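You operate a simulated robot arm through the tools that you are given. There is no shell and no other tool.

You run a simulated robot arm. Do the job below in one go: nothing can be reset, and whatever is moved stays where it is left.

Task
Put things in order on the top of the crockery cupboard. At the end: the clear stem glass from the top of the crockery cupboard is on the red board; the beige small brush stands on top of the cream soap bar; the pepper shaker is on the pink dish; the blue drain plug stands where the clear stem glass stood; the black pourer stands where the blue drain plug stood; whatever was shut is shut again. Leave all else as you found it, and nothing knocked over. Set down upright: stem glass.

The check looks at the end state, three seconds after you hand in, the way a careful person would. Anything else that was tipped, shoved, dropped, spilled or broken makes it a failure.

Robot
A 6-joint arm with a two-finger parallel gripper, fixed in place. Base frame: the origin is on the floor under the middle of its stand, x ahead of it, y to its left, z up; the work surface is at about z = 880. Lengths are in mm, angles in degrees, forces in N, time in s.
With the tool pointing down near the work surface it reaches from about 260 to 660 mm from the base axis. Its first joint turns from -66.0 to 66.0 degrees. Payload 2.9 kg.
Tool frame: the origin (TCP) lies between the finger pads and is the grasp point; the fingertips stand 30 mm ahead of it; z points along the fingers, y is the line along which they close. The gripper opens to 110 mm. The fingers are 20 mm wide and 10 mm thick; the gripper's body (48 by 112 mm) begins 55 mm behind the TCP.
Orientation is told as [roll, pitch, yaw] about the base's x, y, z axes, in that order, counted from this pose: with the fingers straight down and closing along the base's y, the tool's x points along the base's -x, its y along +y and its z along -z.

Tools
- The arm moves only by the tool move_arm. Its argument "plan" is a list of rows, each an object of numbers (a shift or turn left out is 0, a gripper value left out holds the last): "rx", "ry", "rz": the turn, a rotation vector about the tool's x, y, z in degrees; "x", "y", "z": the shift along the tool's x, y, z in mm; "hand": the finger opening in mm, from 0 to 110. In form: [{"rx": .., "ry": .., "rz": .., "x": .., "y": .., "z": .., "hand": ..}, ...]. A call has 1 to 20 rows; each row shifts and turns the commanded pose from where the row before left it, along the tool's axes as they then stand. Each row takes 0.2 s and may step no farther than 50 mm and 8.6 degrees from the row before; otherwise, or with a gripper value out of range, the whole call is refused. Where a pose cannot be reached the arm comes as near as it can. A force on the tool above 40 N (or 10 N above the force at the start of the call, whichever is more), or a blocked arm, ends the call early, and 0.2 s more pass. Each finger travels about 108 mm/s and halts on what it meets, pressing with about 36 N; the grip force reading is that of the motor and also rises with nothing between the fingers. The clock runs only during rows and for 0.2 s after the last one: add rows that do not move to give the fingers time. It gives the time, the measured TCP pose, the force on the tool (base axes), the opening and the grip force at its end, in the units of the frame above (readings bear some noise), with the torque about the TCP (base axes, N m) and any sound that the robot's microphone picked up.
- Cameras (640 x 400 px; columns grow to the right, rows downward): "scene" is fixed at [84.1, 444.9, 1395.3]; the picture's right is [-0.69, -0.72, 0.00], its down [-0.38, 0.36, -0.85] and it looks along [0.61, -0.59, -0.52] (base axes); focal length 363 px, centre (320, 200). "wrist" rides on the gripper at [72, 17, -103] in the tool frame; the picture's right is [-0.23, 0.97, 0.00], its down [-0.76, -0.18, -0.62] and it looks along [-0.61, -0.14, 0.78] (tool axes); focal length 222 px, centre (320, 200). There is no depth. A picture from a camera that has moved, and an enlarged one, comes with that camera's place and axes in the base frame and with its lens. The place of the scene camera against the robot may be out by one fixed shift of up to 18 mm in any direction.
- capture(camera): a new picture of that camera. No time passes.
- enlarge(camera, box): a new picture of the part [left, top, right, bottom] of that camera's present view, enlarged. No time passes.
- sign_off(): hands the job in; it is judged then, once.

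Nothing tells you positions but the pictures and the camera data. Unless the task says otherwise, let go and move clear before handing in.

The tools are called after "Call:" as name(argument=value, ...) on one line, values as JSON. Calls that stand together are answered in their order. move_arm: Moves the arm, as the interface text tells. Its arguments: {"type":"object","properties":{"plan":{"type":"array"}},"required":["plan"]} The other tools are called the same way: capture (camera) takes a picture; enlarge (camera, box) takes an enlarged picture of a part of a camera's view; sign_off () hands the job in.

At the start:

```text
time: 0.0
eef_pos: [348.1, -299.2, 1175.0]
orientation: [0.0, 0.0, 0.0]
ft_force: [-1.0, 0.4, -0.1]
moment: [0.02, -0.01, -0.03]
finger_gap: 110.0
gripper_force: 0.1
```

scene: 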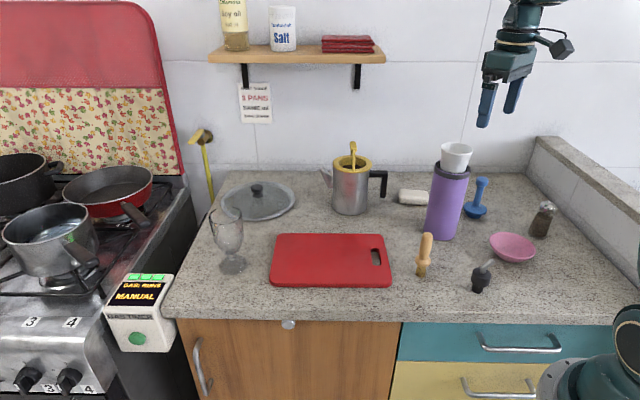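
wrist: 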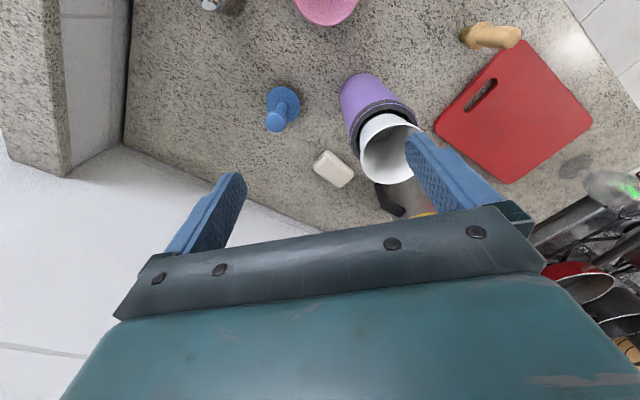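

I see the counter with a red board, stem glass, brush, pourer, pink dish, pepper shaker, drain plug, soap bar, and a purple thermos with a white cup on it. I'll first look at everything closely before moving.

Call:
enlarge(camera="scene", box=[380, 120, 580, 300])

Call:
enlarge(camera="scene", box=[180, 140, 400, 300])

Call:
enlarge(camera="wrist", box=[120, 0, 640, 240])

```text
2.22 times, centred on (480, 210) of scene
camera zoom: at [84.1, 444.9, 1395.3], right [-0.69, -0.72, 0.0], down [-0.38, 0.36, -0.85], along [0.61, -0.59, -0.52], focal length 806 px, centre (-36, 178)
```

zoom: 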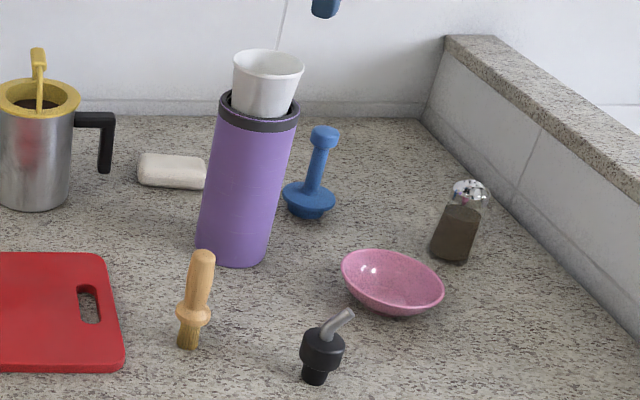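

```text
2.50 times, centred on (290, 220) of scene
camera zoom: at [84.1, 444.9, 1395.3], right [-0.69, -0.72, 0.0], down [-0.38, 0.36, -0.85], along [0.61, -0.59, -0.52], focal length 907 px, centre (395, 150)
```

zoom: 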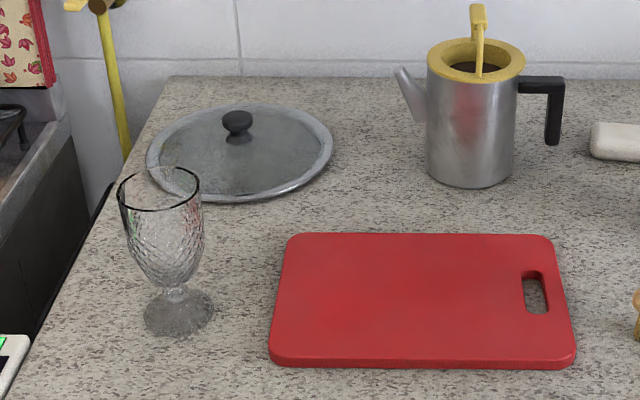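

```text
1.23 times, centred on (380, 120) of wrist
camera zoom: at [275.9, -282.9, 1278.3], right [0.23, 0.97, 0.0], down [0.76, -0.18, 0.62], along [0.61, -0.14, -0.78], focal length 273 px, centre (246, 298)
```

zoom: 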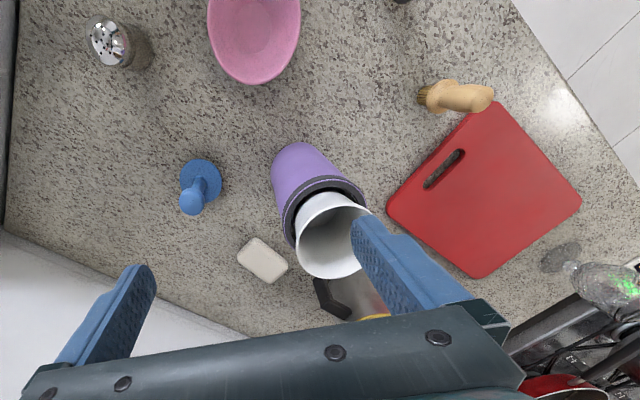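

From both cameras I put the glass near (622, 174), the board near (488, 25), the plug near (364, -368), the brush near (338, -81), the pourer near (237, -126), the dish near (235, -270), the shaker near (221, -406) and the soap near (503, -307). The thermos near (387, -239) is tall, about z 1095 at the top, so I'll lift first, then travel to hover over the glass.

Call:
move_arm(plan=[{"z": -45}, {"x": -22.8, "y": 39.4}, {"x": -22.8, "y": 39.4}, {"x": -22.8, "y": 39.4}, {"x": -22.8, "y": 39.4}, {"x": -22.8, "y": 39.4}, {"x": -22.8, "y": 39.4}, {"x": -22.8, "y": 39.4}, {"x": -22.8, "y": 39.4}, {"x": -22.8, "y": 39.4}, {"x": -22.8, "y": 39.4}, {"x": -22.8, "y": 39.4}, {"x": -22.8, "y": 39.4}, {"z": 45}, {"z": 45}, {}, {}])

Call:
capture(camera="wrist")

Call:
capture(camera="scene")

```text
time: 3.6
eef_pos: [574.7, 147.3, 1105.2]
orientation: [0.0, 0.0, 0.0]
ft_force: [1.1, 0.0, 0.2]
moment: [0.02, 0.01, 0.03]
finger_gap: 109.8
gripper_force: 0.0
out of reach, approached as far as the arm can: row 11, 12, 13
```

```text
taken
camera wrist: at [502.5, 162.6, 1208.5], right [0.23, 0.97, 0.0], down [0.76, -0.18, 0.62], along [0.61, -0.14, -0.78], focal length 222 px, centre (320, 200)
```

wrist: 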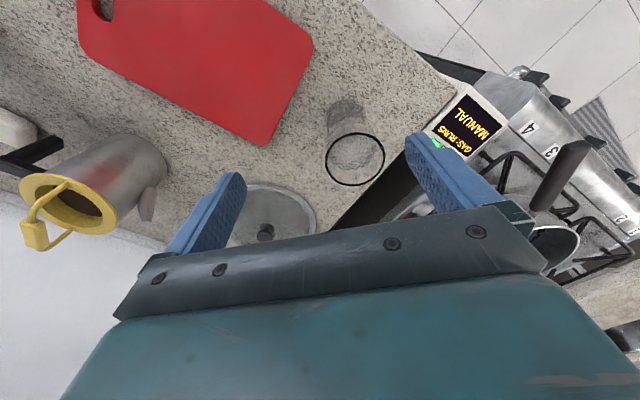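

```text
taken
```

scene: 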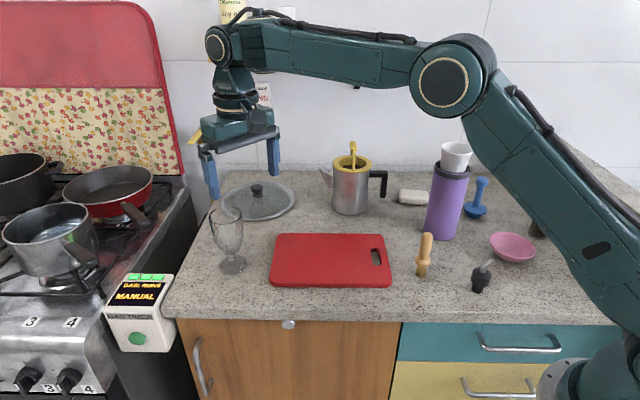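

The arm was stopped by its reach at the higher altitude, ending around (575, 147, 1105), and the glass is just ahead of the gripper. I'll zoom in for its exact centre.

Call:
enlarge(camera="wrist", box=[260, 60, 460, 200])

Call:
enlarge(camera="scene", box=[180, 100, 320, 300])

Call:
enlarge(camera="wrist", box=[60, 0, 340, 200])

```text
2.86 times, centred on (360, 130) of wrist
camera zoom: at [502.5, 162.6, 1208.5], right [0.23, 0.97, 0.0], down [0.76, -0.18, 0.62], along [0.61, -0.14, -0.78], focal length 635 px, centre (206, 400)
```

zoom: 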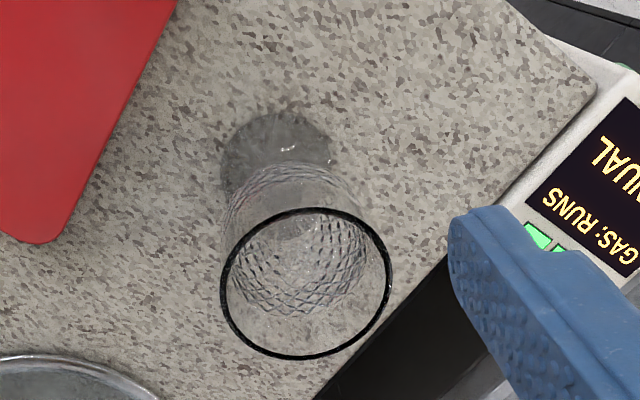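

```text
2.00 times, centred on (250, 200) of scene
camera zoom: at [84.1, 444.9, 1395.3], right [-0.69, -0.72, 0.0], down [-0.38, 0.36, -0.85], along [0.61, -0.59, -0.52], focal length 726 px, centre (460, 200)
```

zoom: 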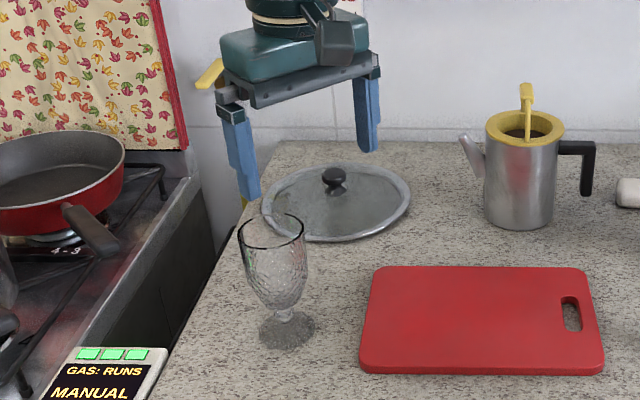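

```text
2.00 times, centred on (200, 100) of wrist
camera zoom: at [502.5, 162.6, 1208.5], right [0.23, 0.97, 0.0], down [0.76, -0.18, 0.62], along [0.61, -0.14, -0.78], focal length 444 px, centre (560, 400)
```

zoom: 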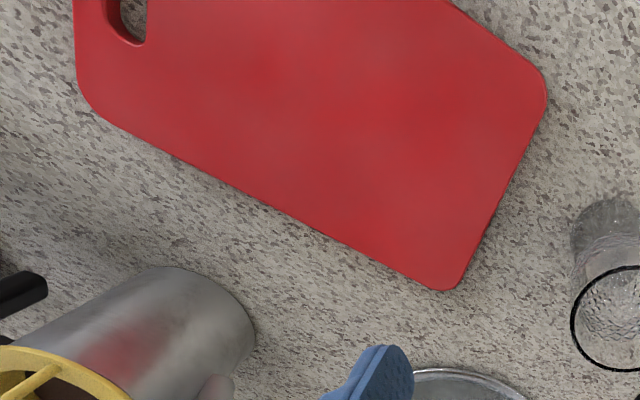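

The glass axis comes out at about (614, 172) with the rim near z 1009, bowl about 60 mm wide. I'll drop a little, centre over it with the gripper fully open and check again before lowering.

Call:
move_arm(plan=[{"z": 25}, {"z": 20}, {"x": -20, "y": 12.5}, {"x": -20, "y": 12.5}, {}, {}])

Call:
capture(camera="wrist")

Call:
capture(camera="scene")

```text
time: 5.0
eef_pos: [612.1, 173.0, 1061.1]
orientation: [0.1, 0.1, -0.1]
ft_force: [-0.2, -0.9, -0.4]
moment: [-0.03, 0.01, 0.03]
finger_gap: 110.2
gripper_force: 0.1
```

```text
taken
camera wrist: at [540.3, 188.4, 1164.5], right [0.23, 0.97, 0.0], down [0.76, -0.18, 0.62], along [0.61, -0.14, -0.78], focal length 222 px, centre (320, 200)
```

wrist: 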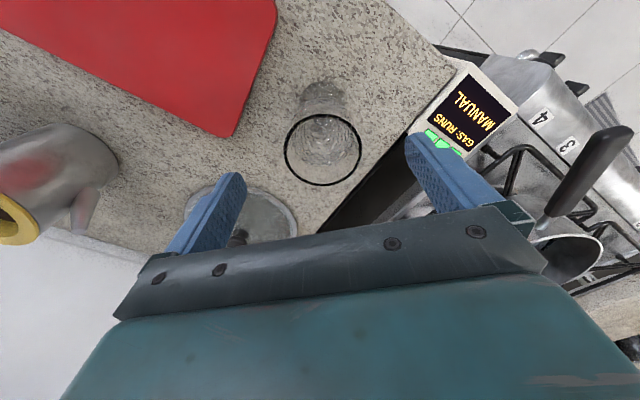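

```text
taken
```

scene: 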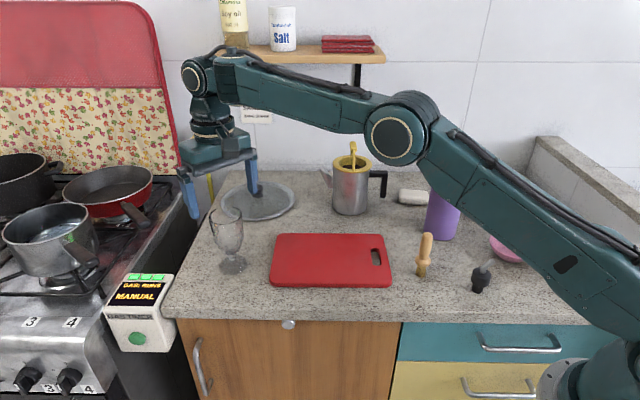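

The gripper is centred over the glass (rim centre at about (614, 172)). I'll lower around the bowl and then close in steps.

Call:
move_arm(plan=[{"x": -2, "y": -0.5, "z": 15}, {"z": 15}, {"z": 15}, {"z": 15}, {"z": 12}, {"z": 10}, {}, {}])

Call:
capture(camera="wrist")

Call:
enlarge(camera="scene", box=[150, 120, 310, 300])

```text
time: 6.8
eef_pos: [613.4, 174.3, 979.0]
orientation: [0.0, 0.1, 0.0]
ft_force: [0.4, 0.5, 0.4]
moment: [-0.01, -0.01, 0.03]
finger_gap: 110.1
gripper_force: 0.0
```

```text
taken
camera wrist: at [542.3, 190.0, 1082.1], right [0.23, 0.97, 0.0], down [0.76, -0.18, 0.62], along [0.61, -0.14, -0.78], focal length 222 px, centre (320, 200)
```

wrist: 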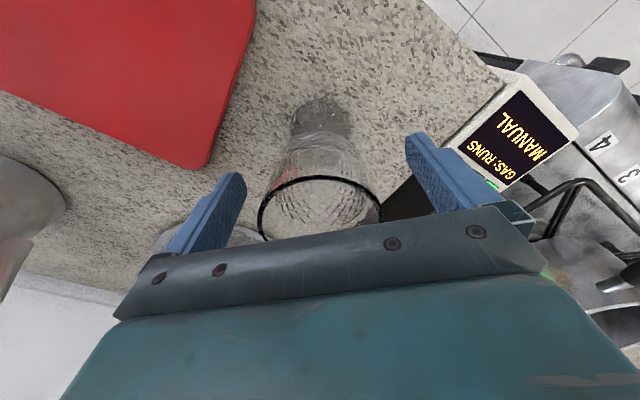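

```text
2.22 times, centred on (230, 210) of scene
camera zoom: at [84.1, 444.9, 1395.3], right [-0.69, -0.72, 0.0], down [-0.38, 0.36, -0.85], along [0.61, -0.59, -0.52], focal length 806 px, centre (520, 178)
```

zoom: 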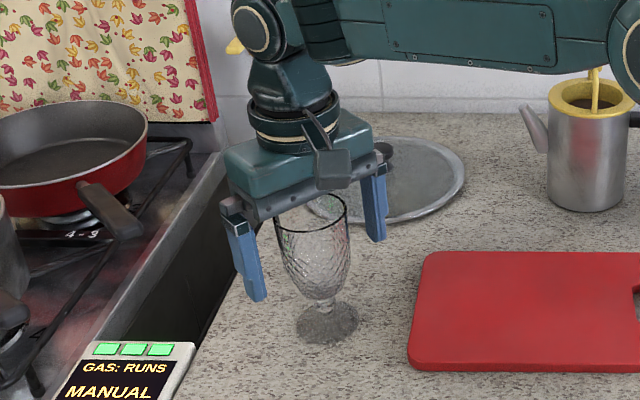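

The bowl is centred between the fingers. Now I'll close gently in steps and watch the gap and the grip force.

Call:
move_arm(plan=[{"hand": 80}, {"hand": 66}, {"hand": 63}, {"hand": 60}, {"hand": 57}, {}, {}])

Call:
capture(camera="wrist")

```text
time: 8.4
eef_pos: [614.3, 173.2, 979.3]
orientation: [-0.1, 0.0, 0.0]
ft_force: [-0.5, -0.6, 0.4]
moment: [0.06, 0.01, -0.02]
finger_gap: 61.1
gripper_force: 36.5
```

```text
taken
camera wrist: at [542.3, 190.0, 1082.2], right [0.23, 0.97, 0.0], down [0.76, -0.18, 0.62], along [0.61, -0.14, -0.78], focal length 222 px, centre (320, 200)
```

wrist: 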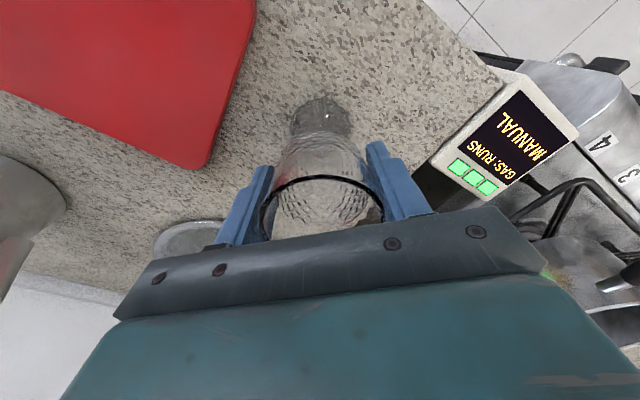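

The glass is held (gap 61 mm, force 36 N). I'll lift it slowly, check that it hangs upright, then carry it over to the board.

Call:
move_arm(plan=[{"z": -5}, {"z": -10}, {"z": -15}, {"z": -15}, {"z": -15}, {}, {}])

Call:
enlarge(camera="scene", box=[150, 80, 410, 300])

```text
time: 10.0
eef_pos: [614.8, 173.1, 1038.9]
orientation: [0.1, 0.0, 0.0]
ft_force: [0.3, -0.3, -1.0]
moment: [0.01, 0.02, 0.02]
finger_gap: 60.8
gripper_force: 35.8
```

```text
1.82 times, centred on (280, 190) of scene
camera zoom: at [84.1, 444.9, 1395.3], right [-0.69, -0.72, 0.0], down [-0.38, 0.36, -0.85], along [0.61, -0.59, -0.52], focal length 660 px, centre (393, 218)
```

zoom: 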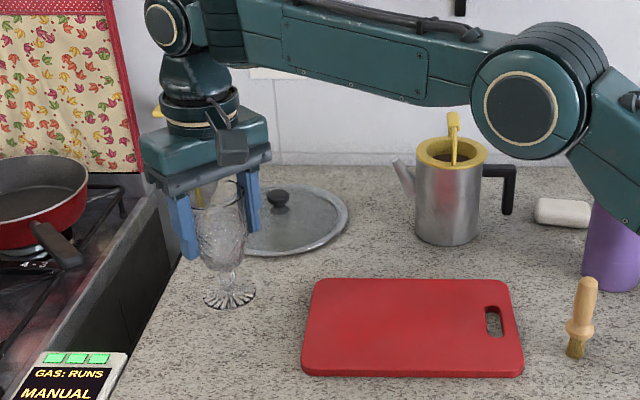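

The glass is lifted and upright. Next I'll carry it to above the board centre and begin lowering.

Call:
move_arm(plan=[{"x": 14, "y": -18.5}, {"x": 14, "y": -18.5}, {"x": 14, "y": -18.5}, {"x": 14, "y": -18.5}, {"x": 14, "y": -18.5}, {"x": 14, "y": -18.5}, {"x": 14, "y": -18.5}, {"x": 14, "y": -18.5}, {}, {}])

Call:
capture(camera="wrist")

Call:
enlarge(camera="scene", box=[200, 80, 460, 300])

```text
time: 12.2
eef_pos: [502.0, 23.8, 1039.3]
orientation: [0.0, 0.0, 0.0]
ft_force: [-0.6, -0.7, -2.1]
moment: [0.0, 0.03, 0.0]
finger_gap: 60.7
gripper_force: 36.2
```

```text
taken
camera wrist: at [430.0, 39.1, 1142.9], right [0.23, 0.97, 0.0], down [0.76, -0.18, 0.62], along [0.61, -0.14, -0.78], focal length 222 px, centre (320, 200)
```

wrist: 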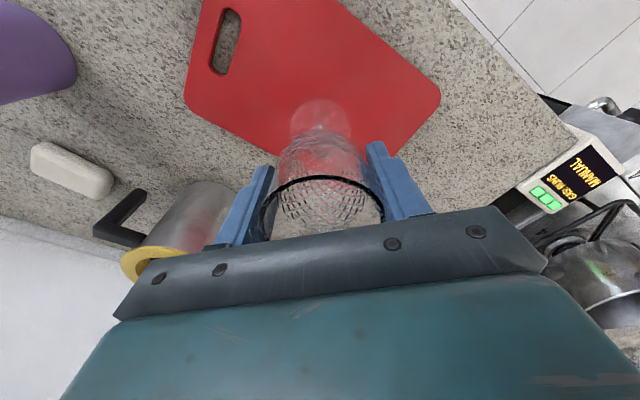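

```text
1.82 times, centred on (330, 190) of scene
camera zoom: at [84.1, 444.9, 1395.3], right [-0.69, -0.72, 0.0], down [-0.38, 0.36, -0.85], along [0.61, -0.59, -0.52], focal length 660 px, centre (302, 218)
```

zoom: 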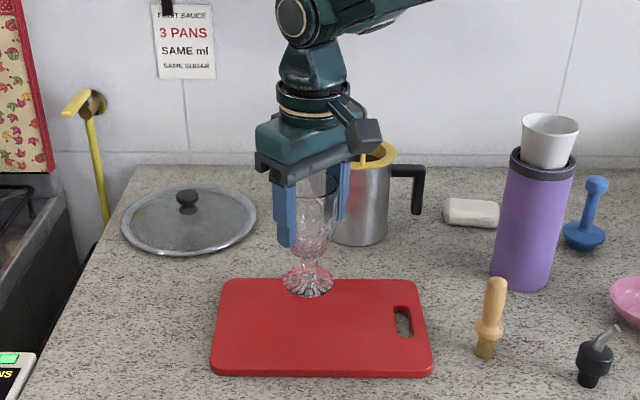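

The glass is over the middle of the board. I'll lower it most of the way, then feel for contact in small steps.

Call:
move_arm(plan=[{"x": 6, "y": -2, "z": 10}, {"z": 10}, {"z": 10}, {"z": 8}, {"z": 4}, {}, {}])

Call:
enlarge(camera="scene", box=[260, 180, 400, 300])

```text
time: 13.8
eef_pos: [496.9, 23.3, 997.5]
orientation: [-0.1, 0.0, 0.0]
ft_force: [0.2, 0.8, -2.1]
moment: [-0.02, -0.01, -0.02]
finger_gap: 60.8
gripper_force: 35.8
```

```text
3.33 times, centred on (330, 240) of scene
camera zoom: at [84.1, 444.9, 1395.3], right [-0.69, -0.72, 0.0], down [-0.38, 0.36, -0.85], along [0.61, -0.59, -0.52], focal length 1209 px, centre (287, 67)
```

zoom: 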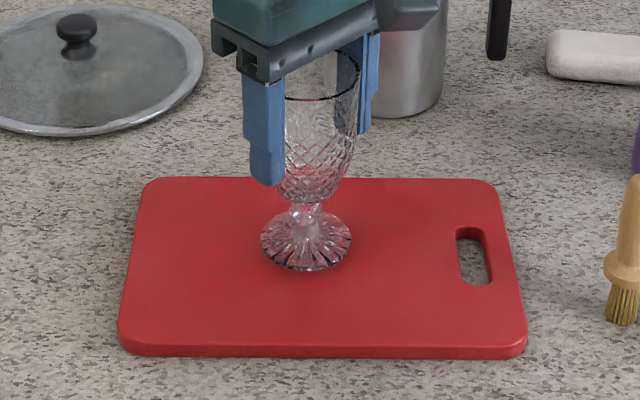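

Close to touching; now fine steps down, watching the vertical force.

Call:
move_arm(plan=[{"z": 2}, {"z": 1}, {}])

Call:
move_arm(plan=[{"z": 1}, {"z": 1}, {}])

```text
time: 14.6
eef_pos: [496.8, 22.4, 994.2]
orientation: [-0.1, 0.1, 0.0]
ft_force: [1.0, -0.1, -2.5]
moment: [0.02, 0.04, -0.01]
finger_gap: 60.9
gripper_force: 36.1
```

```text
time: 15.4
eef_pos: [496.6, 23.2, 992.1]
orientation: [0.1, -0.1, 0.0]
ft_force: [0.5, 1.3, -1.5]
moment: [-0.03, 0.0, 0.02]
finger_gap: 60.8
gripper_force: 35.8
```

Call:
move_arm(plan=[{"z": 1}, {}])

Call:
move_arm(plan=[{"z": 1}, {}])

Call:
enlarge(camera="scene", box=[290, 220, 370, 280])

```text
time: 16.0
eef_pos: [497.4, 23.1, 991.3]
orientation: [0.0, -0.1, 0.0]
ft_force: [-0.2, 0.1, -2.7]
moment: [0.02, 0.02, 0.02]
finger_gap: 60.7
gripper_force: 35.9
```

```text
time: 16.6
eef_pos: [496.8, 22.1, 990.7]
orientation: [0.0, -0.1, 0.0]
ft_force: [-1.2, -0.1, 2.4]
moment: [0.17, 0.16, 0.03]
finger_gap: 60.9
gripper_force: 35.4
```

```text
6.67 times, centred on (330, 250) of scene
camera zoom: at [84.0, 444.9, 1395.3], right [-0.69, -0.72, 0.0], down [-0.38, 0.36, -0.85], along [0.61, -0.59, -0.52], focal length 2418 px, centre (253, -133)
```

zoom: 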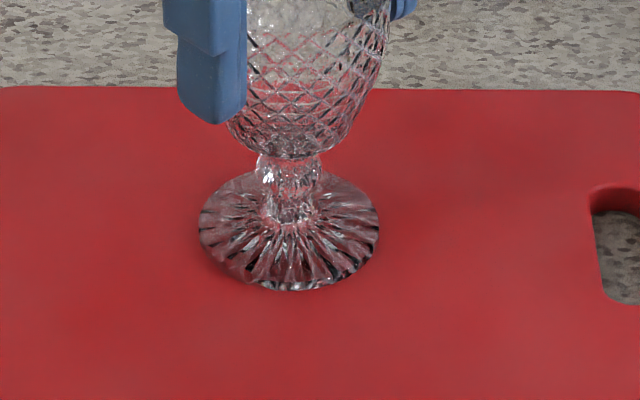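

Contact shows up as a change from about -2 N to +2.4 N, so the glass is standing on the board. I'll open slowly and check it stays put.

Call:
move_arm(plan=[{"hand": 63}, {"hand": 66}, {"hand": 72}, {"hand": 84}, {"hand": 100}, {"hand": 110}, {}])

Call:
capture(camera="wrist")

Call:
enlarge(camera="scene", box=[260, 160, 400, 300])

```text
time: 18.2
eef_pos: [498.3, 24.3, 990.4]
orientation: [-0.1, 0.0, 0.0]
ft_force: [0.4, -0.6, 0.6]
moment: [-0.01, -0.01, 0.0]
finger_gap: 109.9
gripper_force: 0.0
```

```text
taken
camera wrist: at [425.0, 38.9, 1093.8], right [0.23, 0.97, 0.0], down [0.76, -0.18, 0.62], along [0.61, -0.14, -0.78], focal length 222 px, centre (320, 200)
```

wrist: 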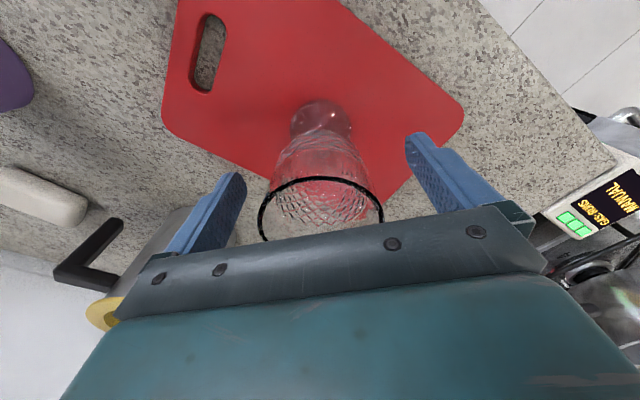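

```text
2.86 times, centred on (330, 230) of scene
camera zoom: at [84.1, 444.9, 1395.3], right [-0.69, -0.72, 0.0], down [-0.38, 0.36, -0.85], along [0.61, -0.59, -0.52], focal length 1036 px, centre (291, 114)
```

zoom: 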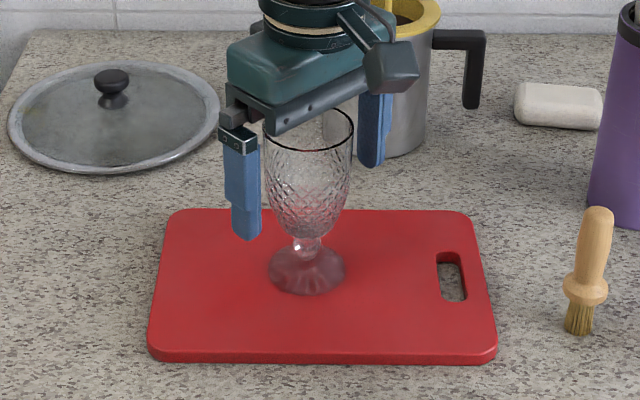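

The glass stands on the board. I'll rise well clear and travel to above the blue drain plug, keeping higher than the cup on the thermos.

Call:
move_arm(plan=[{"z": -15}, {"z": -30}, {"z": -45}, {"z": -50}, {"z": -50}, {"x": 14.8, "y": -43.4}, {"x": 14.8, "y": -43.4}, {"x": 14.8, "y": -43.4}, {"x": 14.8, "y": -43.4}, {"x": 14.8, "y": -43.4}, {"x": 14.8, "y": -43.4}, {"x": 14.8, "y": -43.4}, {"x": 14.8, "y": -43.4}, {"x": 14.8, "y": -43.4}, {}, {}])

Call:
capture(camera="wrist")

Call:
capture(camera="scene")

```text
time: 21.6
eef_pos: [362.3, -366.5, 1180.4]
orientation: [0.0, 0.0, 0.0]
ft_force: [-0.9, -0.5, -0.3]
moment: [0.02, 0.01, -0.01]
finger_gap: 110.1
gripper_force: 0.1
```

```text
taken
camera wrist: at [291.3, -350.6, 1285.0], right [0.23, 0.97, 0.0], down [0.76, -0.18, 0.62], along [0.61, -0.14, -0.78], focal length 222 px, centre (320, 200)
```

wrist: 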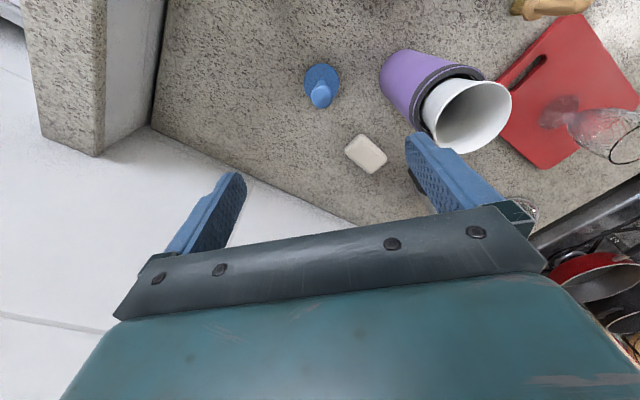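

```text
taken
```

scene: 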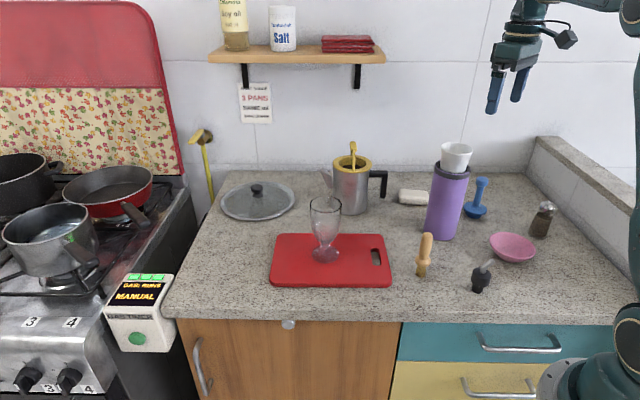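

The plug is straight below the view's upper middle. I'll enlarge to locate its axis, and also look at the soap and thermos.

Call:
enlarge(camera="wrist", box=[260, 40, 420, 190])

Call:
enlarge(camera="scene", box=[450, 150, 570, 300])

```text
2.67 times, centred on (340, 115) of wrist
camera zoom: at [291.3, -350.6, 1285.0], right [0.23, 0.97, 0.0], down [0.76, -0.18, 0.62], along [0.61, -0.14, -0.78], focal length 592 px, centre (267, 427)
```

zoom: 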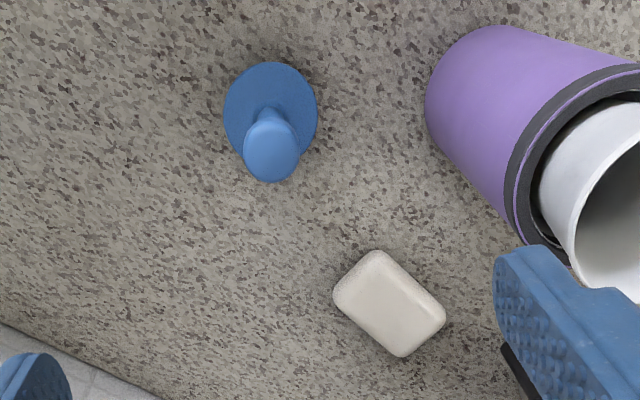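

```text
2.67 times, centred on (510, 225) of scene
camera zoom: at [84.1, 444.9, 1395.3], right [-0.69, -0.72, 0.0], down [-0.38, 0.36, -0.85], along [0.61, -0.59, -0.52], focal length 967 px, centre (-187, 133)
```

zoom: 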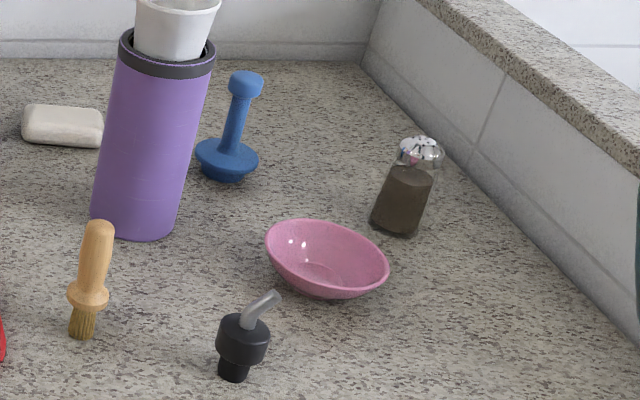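

The plug's axis comes out near (361, -365), knob about 28 mm wide with its top near z 980. I'll narrow the opening, drop to a closer hover and re-check the centring.

Call:
move_arm(plan=[{"x": 2, "y": 2.5, "z": 30, "hand": 80}, {"z": 40, "hand": 70}, {"z": 40}, {"z": 20}, {}, {}])

Call:
capture(camera="wrist")

Call:
capture(camera="scene")

```text
time: 23.0
eef_pos: [361.2, -364.1, 1049.0]
orientation: [0.0, 0.0, 0.0]
ft_force: [0.2, 0.0, 0.6]
moment: [0.01, -0.05, 0.02]
finger_gap: 70.2
gripper_force: 0.1
```

```text
taken
camera wrist: at [290.0, -348.1, 1153.2], right [0.23, 0.97, 0.0], down [0.76, -0.18, 0.62], along [0.61, -0.14, -0.78], focal length 222 px, centre (320, 200)
```

wrist: 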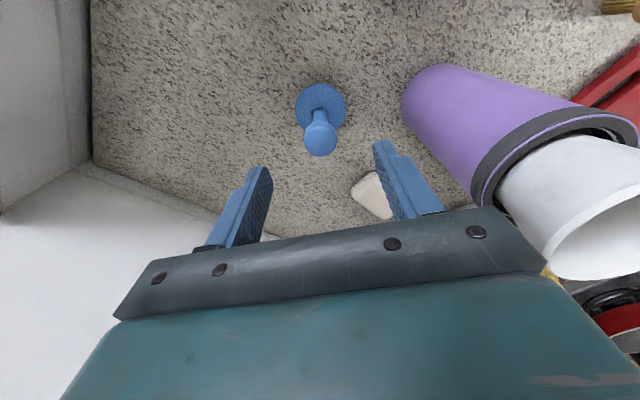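

```text
taken
```

scene: 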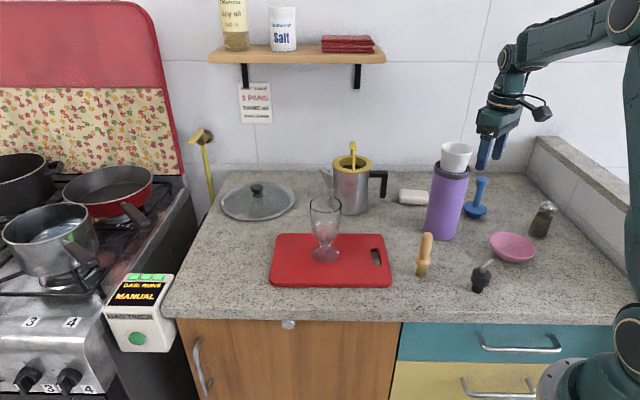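

The knob is centred between the fingers and there is clear space to the thermos. I'll lower to grip height.

Call:
move_arm(plan=[{"z": 20}, {"z": 20}, {"z": 20}, {"z": 15}, {"z": 12}, {}, {}])

Call:
capture(camera="wrist")

Call:
enlarge(camera="scene", box=[400, 80, 600, 260])

```text
time: 24.6
eef_pos: [360.6, -365.9, 963.1]
orientation: [0.0, 0.0, 0.0]
ft_force: [-0.1, -0.3, 0.3]
moment: [0.03, 0.02, -0.02]
finger_gap: 69.9
gripper_force: 0.0
```

```text
taken
camera wrist: at [289.3, -350.2, 1066.8], right [0.23, 0.97, 0.0], down [0.76, -0.18, 0.62], along [0.61, -0.14, -0.78], focal length 222 px, centre (320, 200)
```

wrist: 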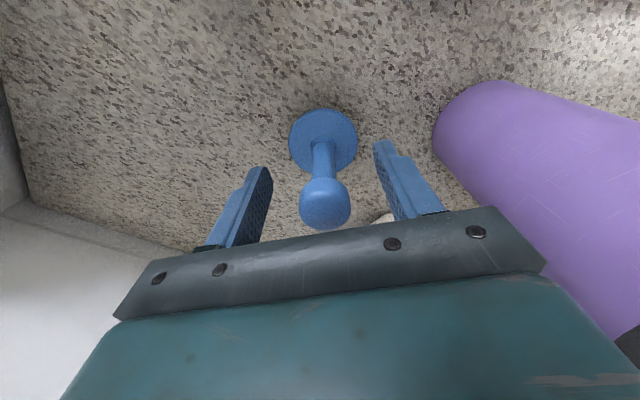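

```text
2.22 times, centred on (500, 170) of scene
camera zoom: at [84.1, 444.9, 1395.3], right [-0.69, -0.72, 0.0], down [-0.38, 0.36, -0.85], along [0.61, -0.59, -0.52], focal length 806 px, centre (-80, 267)
```

zoom: 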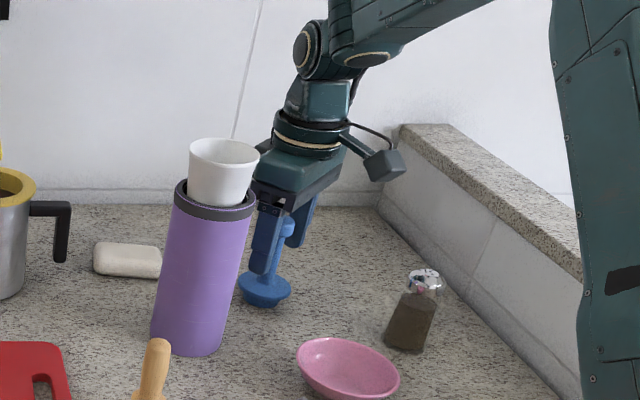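

Slightly off-centre by about 2 mm; I'll nudge and close on the knob.

Call:
move_arm(plan=[{"y": 2}, {}, {"hand": 50}, {"hand": 40}, {"hand": 34}, {"hand": 29}, {"hand": 24}, {"hand": 20}, {}, {}])

Call:
capture(camera="wrist")

```text
time: 26.8
eef_pos: [360.6, -362.9, 964.9]
orientation: [0.0, 0.1, 0.0]
ft_force: [0.4, -0.8, -0.8]
moment: [0.03, 0.01, -0.01]
finger_gap: 26.4
gripper_force: 36.2
```

```text
taken
camera wrist: at [289.4, -348.1, 1066.8], right [0.23, 0.97, 0.0], down [0.76, -0.18, 0.62], along [0.61, -0.14, -0.78], focal length 222 px, centre (320, 200)
```

wrist: 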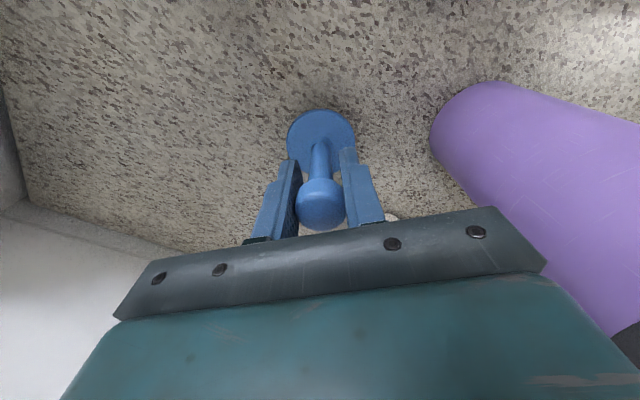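

The plug is gripped (26 mm). I'll note its old spot as about (361.5, -364.5), then lift high enough to clear the thermos cup and the glass on the board, and carry it toward the old glass spot.

Call:
move_arm(plan=[{"z": -10}, {"z": -20}, {"z": -40}, {"z": -48}, {"z": -48}, {"z": -48}, {"z": -48}, {}])

Call:
capture(camera="scene")

Call:
capture(camera="wrist")

```text
time: 28.6
eef_pos: [359.8, -360.0, 1224.9]
orientation: [0.0, 0.1, 0.0]
ft_force: [0.1, 0.2, -0.4]
moment: [0.02, 0.01, 0.08]
finger_gap: 26.8
gripper_force: 35.9
```

```text
taken
```

scene: 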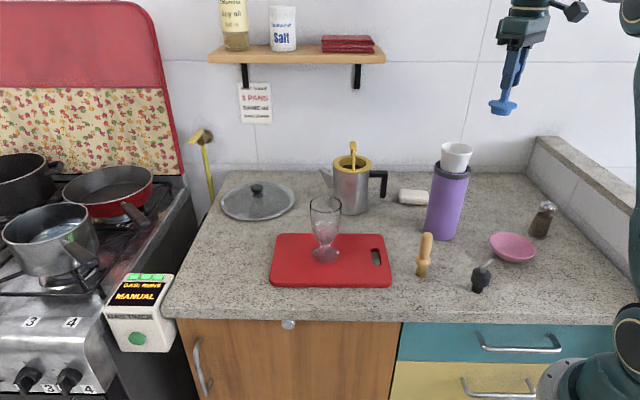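

```text
taken
camera wrist: at [288.1, -344.8, 1328.5], right [0.23, 0.97, 0.0], down [0.76, -0.18, 0.62], along [0.61, -0.14, -0.78], focal length 222 px, centre (320, 200)
```

wrist: 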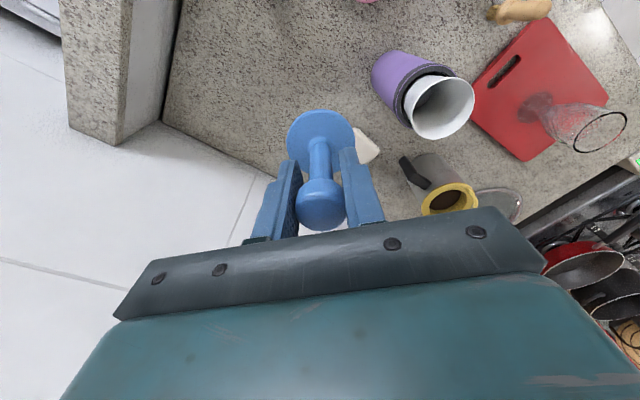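

The plug hangs straight. Now the carry over the thermos and past the glass, staying high.

Call:
move_arm(plan=[{"x": -17, "y": 36}, {"x": -17, "y": 36}, {"x": -17, "y": 36}, {"x": -17, "y": 36}, {"x": -17, "y": 36}, {"x": -17, "y": 36}, {"x": -17, "y": 36}, {"x": -13.3, "y": 33.3, "z": 12.5}, {"x": -13.3, "y": 33.3, "z": 12.5}, {"x": -13.3, "y": 33.3, "z": 12.5}, {"x": -13.3, "y": 33.3, "z": 12.5}, {"x": -13.3, "y": 33.3, "z": 12.5}, {"x": -13.3, "y": 33.3, "z": 12.5}, {}, {}])

Call:
capture(camera="scene")

```text
time: 31.8
eef_pos: [562.1, 88.9, 1150.6]
orientation: [0.0, 0.0, 0.1]
ft_force: [0.8, 0.7, -0.4]
moment: [-0.01, 0.01, -0.02]
finger_gap: 26.6
gripper_force: 35.5
```

```text
taken
```

scene: 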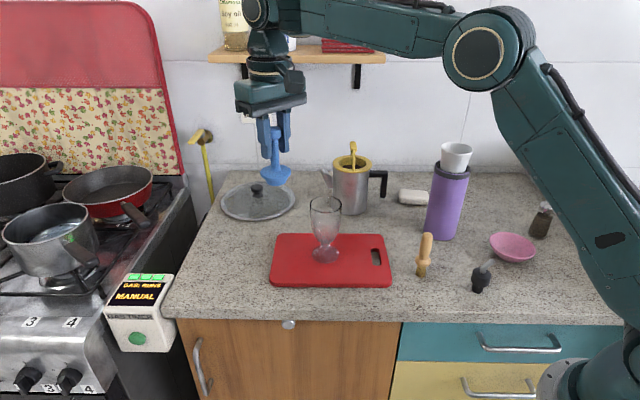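

Next I move out over the old glass spot (614, 173) and lower partway.

Call:
move_arm(plan=[{"x": -10.4, "y": 16.8, "z": 18}, {"x": -10.4, "y": 16.8, "z": 18}, {"x": -10.4, "y": 16.8, "z": 18}, {"x": -10.4, "y": 16.8, "z": 18}, {"x": -10.4, "y": 16.8, "z": 18}, {"z": 20}, {"z": 20}, {}, {}])

Call:
capture(camera="wrist")

Call:
enlarge(camera="scene", box=[150, 120, 350, 300])

```text
time: 33.8
eef_pos: [611.3, 171.3, 1020.0]
orientation: [0.0, 0.0, -0.1]
ft_force: [0.4, -0.3, -1.4]
moment: [0.02, -0.02, 0.02]
finger_gap: 26.2
gripper_force: 36.2
```

```text
taken
camera wrist: at [539.3, 187.7, 1123.7], right [0.23, 0.97, 0.0], down [0.76, -0.18, 0.62], along [0.61, -0.14, -0.78], focal length 222 px, centre (320, 200)
```

wrist: 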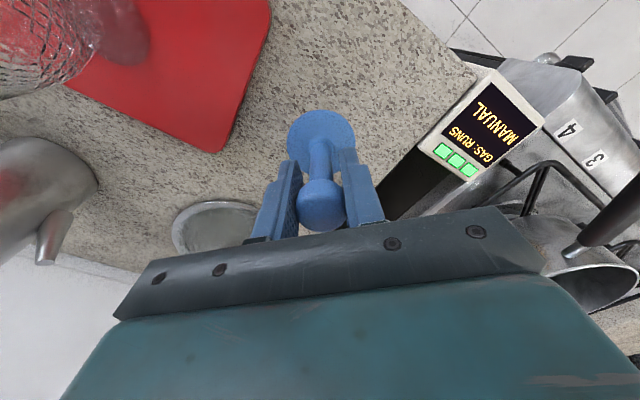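

```text
2.22 times, centred on (250, 210) of scene
camera zoom: at [84.1, 444.9, 1395.3], right [-0.69, -0.72, 0.0], down [-0.38, 0.36, -0.85], along [0.61, -0.59, -0.52], focal length 806 px, centre (476, 178)
```

zoom: 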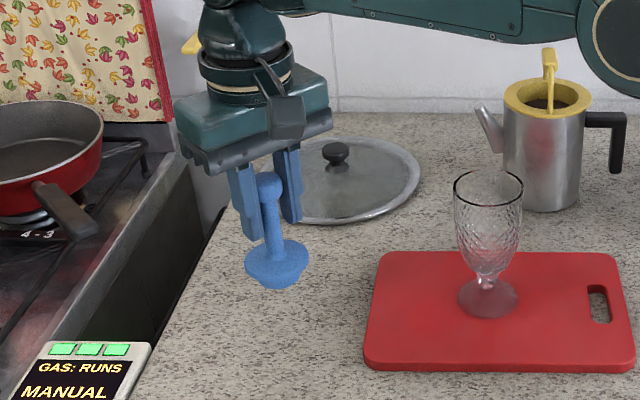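

I'm within 3 mm of the old glass spot; I'll correct, lower, then feel for contact.

Call:
move_arm(plan=[{"x": -2.7, "y": 1.2}, {"z": 12}, {"z": 12}, {"z": 12}, {"z": 8}, {"z": 4}, {}, {}])

Call:
move_arm(plan=[{"z": 2}, {"z": 1}, {}])

Call:
move_arm(plan=[{"z": 1}, {"z": 1}, {}])

```text
time: 35.6
eef_pos: [613.9, 173.7, 970.9]
orientation: [0.1, 0.0, 0.0]
ft_force: [-0.1, -0.7, -1.2]
moment: [-0.03, 0.01, -0.03]
finger_gap: 26.5
gripper_force: 35.7
```

```text
time: 36.4
eef_pos: [614.7, 173.3, 969.5]
orientation: [0.1, 0.0, 0.0]
ft_force: [0.0, 1.0, -1.3]
moment: [0.01, 0.01, -0.02]
finger_gap: 26.4
gripper_force: 36.0
```

```text
time: 37.2
eef_pos: [615.1, 174.1, 965.8]
orientation: [0.0, 0.1, 0.0]
ft_force: [-1.0, 0.1, -0.2]
moment: [0.0, -0.02, -0.01]
finger_gap: 26.1
gripper_force: 35.7
```

Call:
move_arm(plan=[{"z": 1}, {}])

Call:
move_arm(plan=[{"z": 0.7}, {}])

Call:
enlarge(camera="scene", box=[190, 200, 270, 290])

```text
time: 37.8
eef_pos: [614.5, 174.4, 965.9]
orientation: [0.0, 0.0, 0.0]
ft_force: [0.1, 0.0, -1.8]
moment: [0.01, 0.03, 0.01]
finger_gap: 26.3
gripper_force: 36.0
```

```text
time: 38.4
eef_pos: [615.7, 173.8, 965.7]
orientation: [0.0, 0.0, -0.1]
ft_force: [-0.6, -0.3, -1.2]
moment: [-0.02, 0.0, -0.04]
finger_gap: 26.5
gripper_force: 35.5
```

```text
4.44 times, centred on (230, 245) of scene
camera zoom: at [84.1, 444.9, 1395.3], right [-0.69, -0.72, 0.0], down [-0.38, 0.36, -0.85], along [0.61, -0.59, -0.52], focal length 1612 px, centre (720, 0)
```

zoom: 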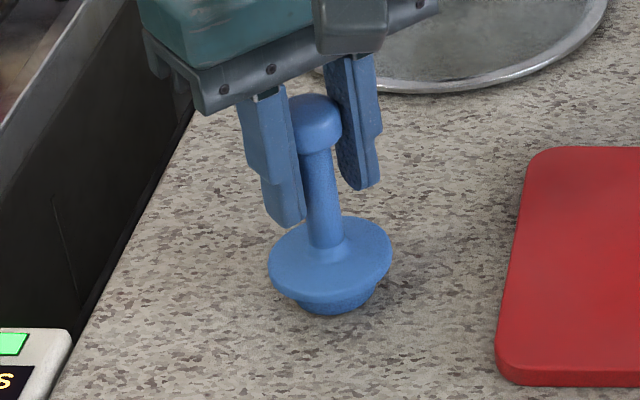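

Call:
move_arm(plan=[{"z": 0.8}, {}])

Call:
move_arm(plan=[{"z": 0.8}, {}])

Call:
move_arm(plan=[{"z": 0.8}, {}])

```text
time: 39.0
eef_pos: [614.9, 174.3, 963.8]
orientation: [0.1, 0.1, 0.0]
ft_force: [0.1, -0.8, -0.6]
moment: [0.0, -0.03, -0.03]
finger_gap: 26.5
gripper_force: 35.6
```

```text
time: 39.6
eef_pos: [615.0, 174.0, 963.6]
orientation: [0.0, 0.0, 0.0]
ft_force: [0.1, 1.1, -1.1]
moment: [0.01, 0.01, -0.02]
finger_gap: 26.4
gripper_force: 36.2
```

```text
time: 40.2
eef_pos: [614.3, 175.7, 962.2]
orientation: [0.1, 0.0, -0.1]
ft_force: [-0.2, 0.2, -0.7]
moment: [0.01, -0.03, -0.01]
finger_gap: 26.4
gripper_force: 35.8
```

Call:
move_arm(plan=[{"y": -1, "z": 0.7}, {}])

Call:
move_arm(plan=[{"z": 0.8}, {}])

Call:
enlarge(camera="scene", box=[200, 240, 270, 290])

```text
time: 40.8
eef_pos: [614.6, 172.9, 963.7]
orientation: [0.2, -0.1, 0.1]
ft_force: [-1.0, 2.9, 4.9]
moment: [0.22, 0.08, -0.04]
finger_gap: 26.0
gripper_force: 36.0
```

```text
time: 41.4
eef_pos: [615.0, 172.9, 963.2]
orientation: [0.0, -0.1, 0.1]
ft_force: [-1.6, 1.2, 10.7]
moment: [0.02, 0.11, -0.02]
finger_gap: 26.2
gripper_force: 35.7
```

```text
8.00 times, centred on (235, 265) of scene
camera zoom: at [83.8, 444.8, 1395.3], right [-0.69, -0.72, 0.0], down [-0.38, 0.36, -0.85], along [0.61, -0.59, -0.52], focal length 2902 px, centre (1000, -320)
```

zoom: 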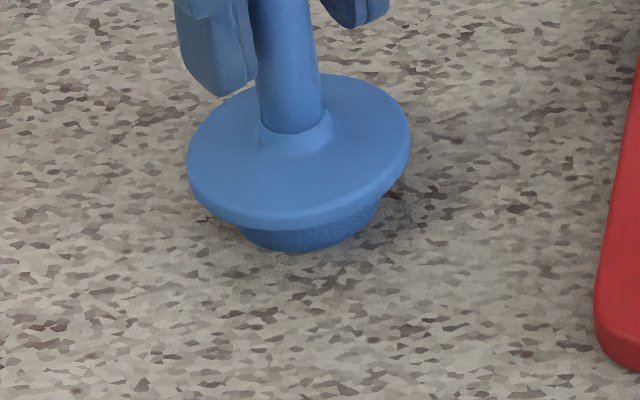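

Contact is clear (about 11 N). I'll ease off half a millimetre and release.

Call:
move_arm(plan=[{"z": -0.5}, {"hand": 30}, {"hand": 34}, {"hand": 42}, {"hand": 55}, {"hand": 70}, {}])

Call:
capture(camera="wrist")

Call:
enlarge(camera="scene", box=[190, 180, 290, 290])

```text
time: 43.0
eef_pos: [614.3, 172.2, 963.8]
orientation: [0.1, 0.0, 0.1]
ft_force: [-0.4, 0.1, -1.1]
moment: [-0.01, 0.0, -0.05]
finger_gap: 70.0
gripper_force: 0.0
```

```text
taken
camera wrist: at [542.7, 189.3, 1066.8], right [0.23, 0.97, 0.0], down [0.76, -0.18, 0.62], along [0.61, -0.14, -0.78], focal length 222 px, centre (320, 200)
```

wrist: 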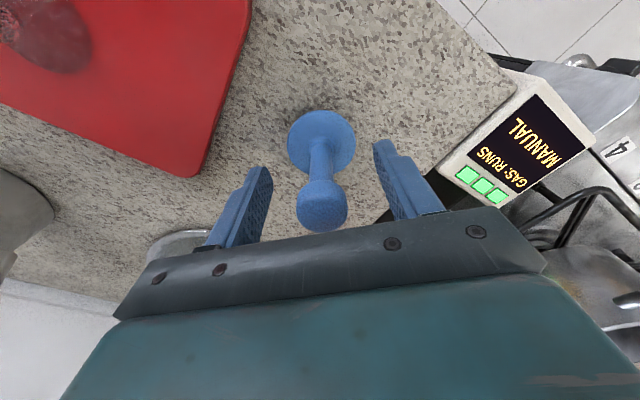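

```text
3.64 times, centred on (240, 235) of scene
camera zoom: at [84.1, 444.9, 1395.3], right [-0.69, -0.72, 0.0], down [-0.38, 0.36, -0.85], along [0.61, -0.59, -0.52], focal length 1319 px, centre (611, 73)
```

zoom: 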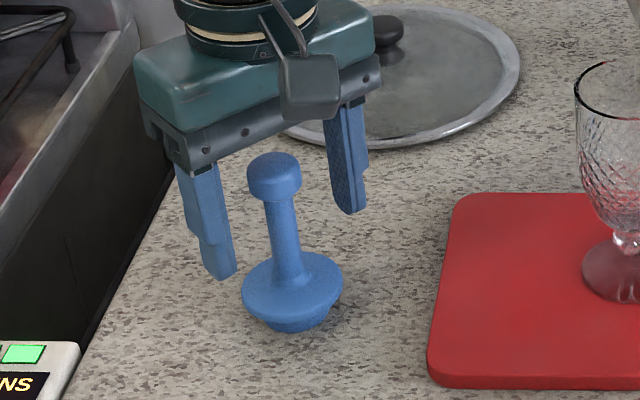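

The plug stands upright on the old glass spot. Now I'll back off, rise past the glass, and travel to the pourer to look at it from above.

Call:
move_arm(plan=[{"z": -20}, {"z": -35}, {"z": -42}, {"x": 14.7, "y": -17.3, "z": -30}, {"x": 14.7, "y": -17.3, "z": -30}, {"x": 14.7, "y": -17.3, "z": -30}, {"x": 34, "y": -28.5}, {"x": 34, "y": -28.5}, {"x": 34, "y": -28.5}, {"x": 34, "y": -28.5}, {"x": 34, "y": -28.5}, {"x": 34, "y": -28.5}, {"x": 34, "y": -28.5}, {"x": 34, "y": -28.5}, {"z": 20}, {}, {}])

Call:
capture(camera="wrist")

Call:
capture(camera="scene")

```text
time: 46.6
eef_pos: [298.0, -107.6, 1128.8]
orientation: [0.0, 0.0, 0.0]
ft_force: [-1.0, -0.3, 0.4]
moment: [0.0, 0.0, 0.01]
finger_gap: 69.9
gripper_force: 0.1
```

```text
taken
camera wrist: at [226.9, -91.8, 1233.2], right [0.23, 0.97, 0.0], down [0.76, -0.18, 0.62], along [0.61, -0.14, -0.78], focal length 222 px, centre (320, 200)
```

wrist: 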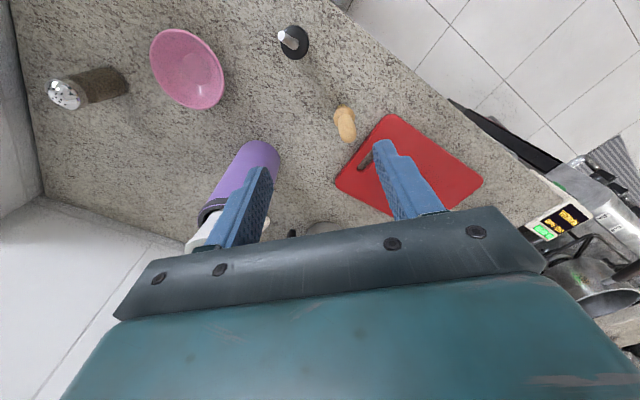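

```text
taken
```

scene: 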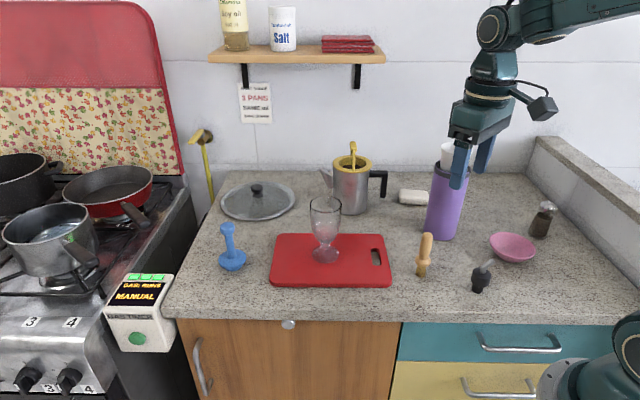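

Call:
enlarge(camera="wrist", box=[250, 5, 370, 155])

Call:
enlarge(camera="wrist", box=[30, 5, 240, 135])

Call:
enlarge(camera="scene", box=[445, 240, 525, 310])

```text
2.67 times, centred on (310, 80) of wrist
camera zoom: at [226.9, -91.8, 1233.2], right [0.23, 0.97, 0.0], down [0.76, -0.18, 0.62], along [0.61, -0.14, -0.78], focal length 592 px, centre (347, 520)
```

zoom: 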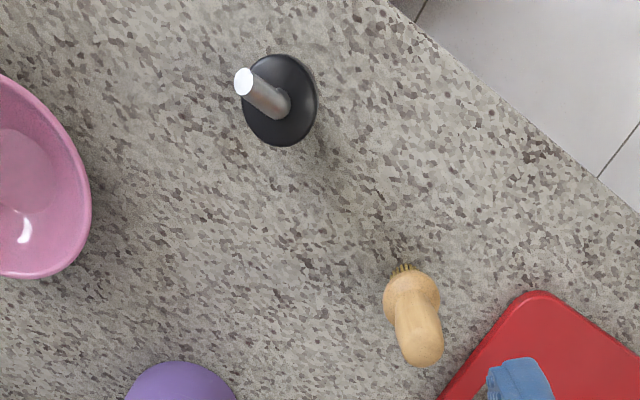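

```text
3.05 times, centred on (135, 70) of wrist
camera zoom: at [226.9, -91.8, 1233.2], right [0.23, 0.97, 0.0], down [0.76, -0.18, 0.62], along [0.61, -0.14, -0.78], focal length 677 px, centre (884, 596)
```

zoom: 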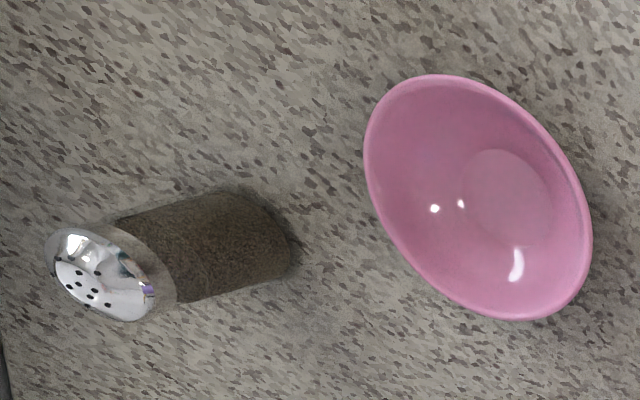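

```text
5.71 times, centred on (485, 275) of scene
camera zoom: at [84.1, 444.9, 1395.3], right [-0.69, -0.72, 0.0], down [-0.38, 0.36, -0.85], along [0.61, -0.59, -0.52], focal length 2073 px, centre (-623, -229)
```

zoom: 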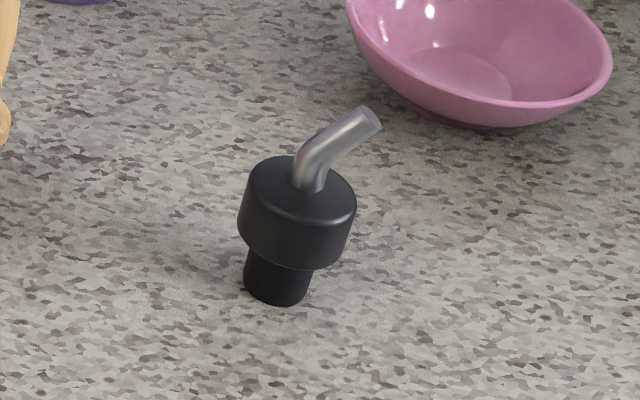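

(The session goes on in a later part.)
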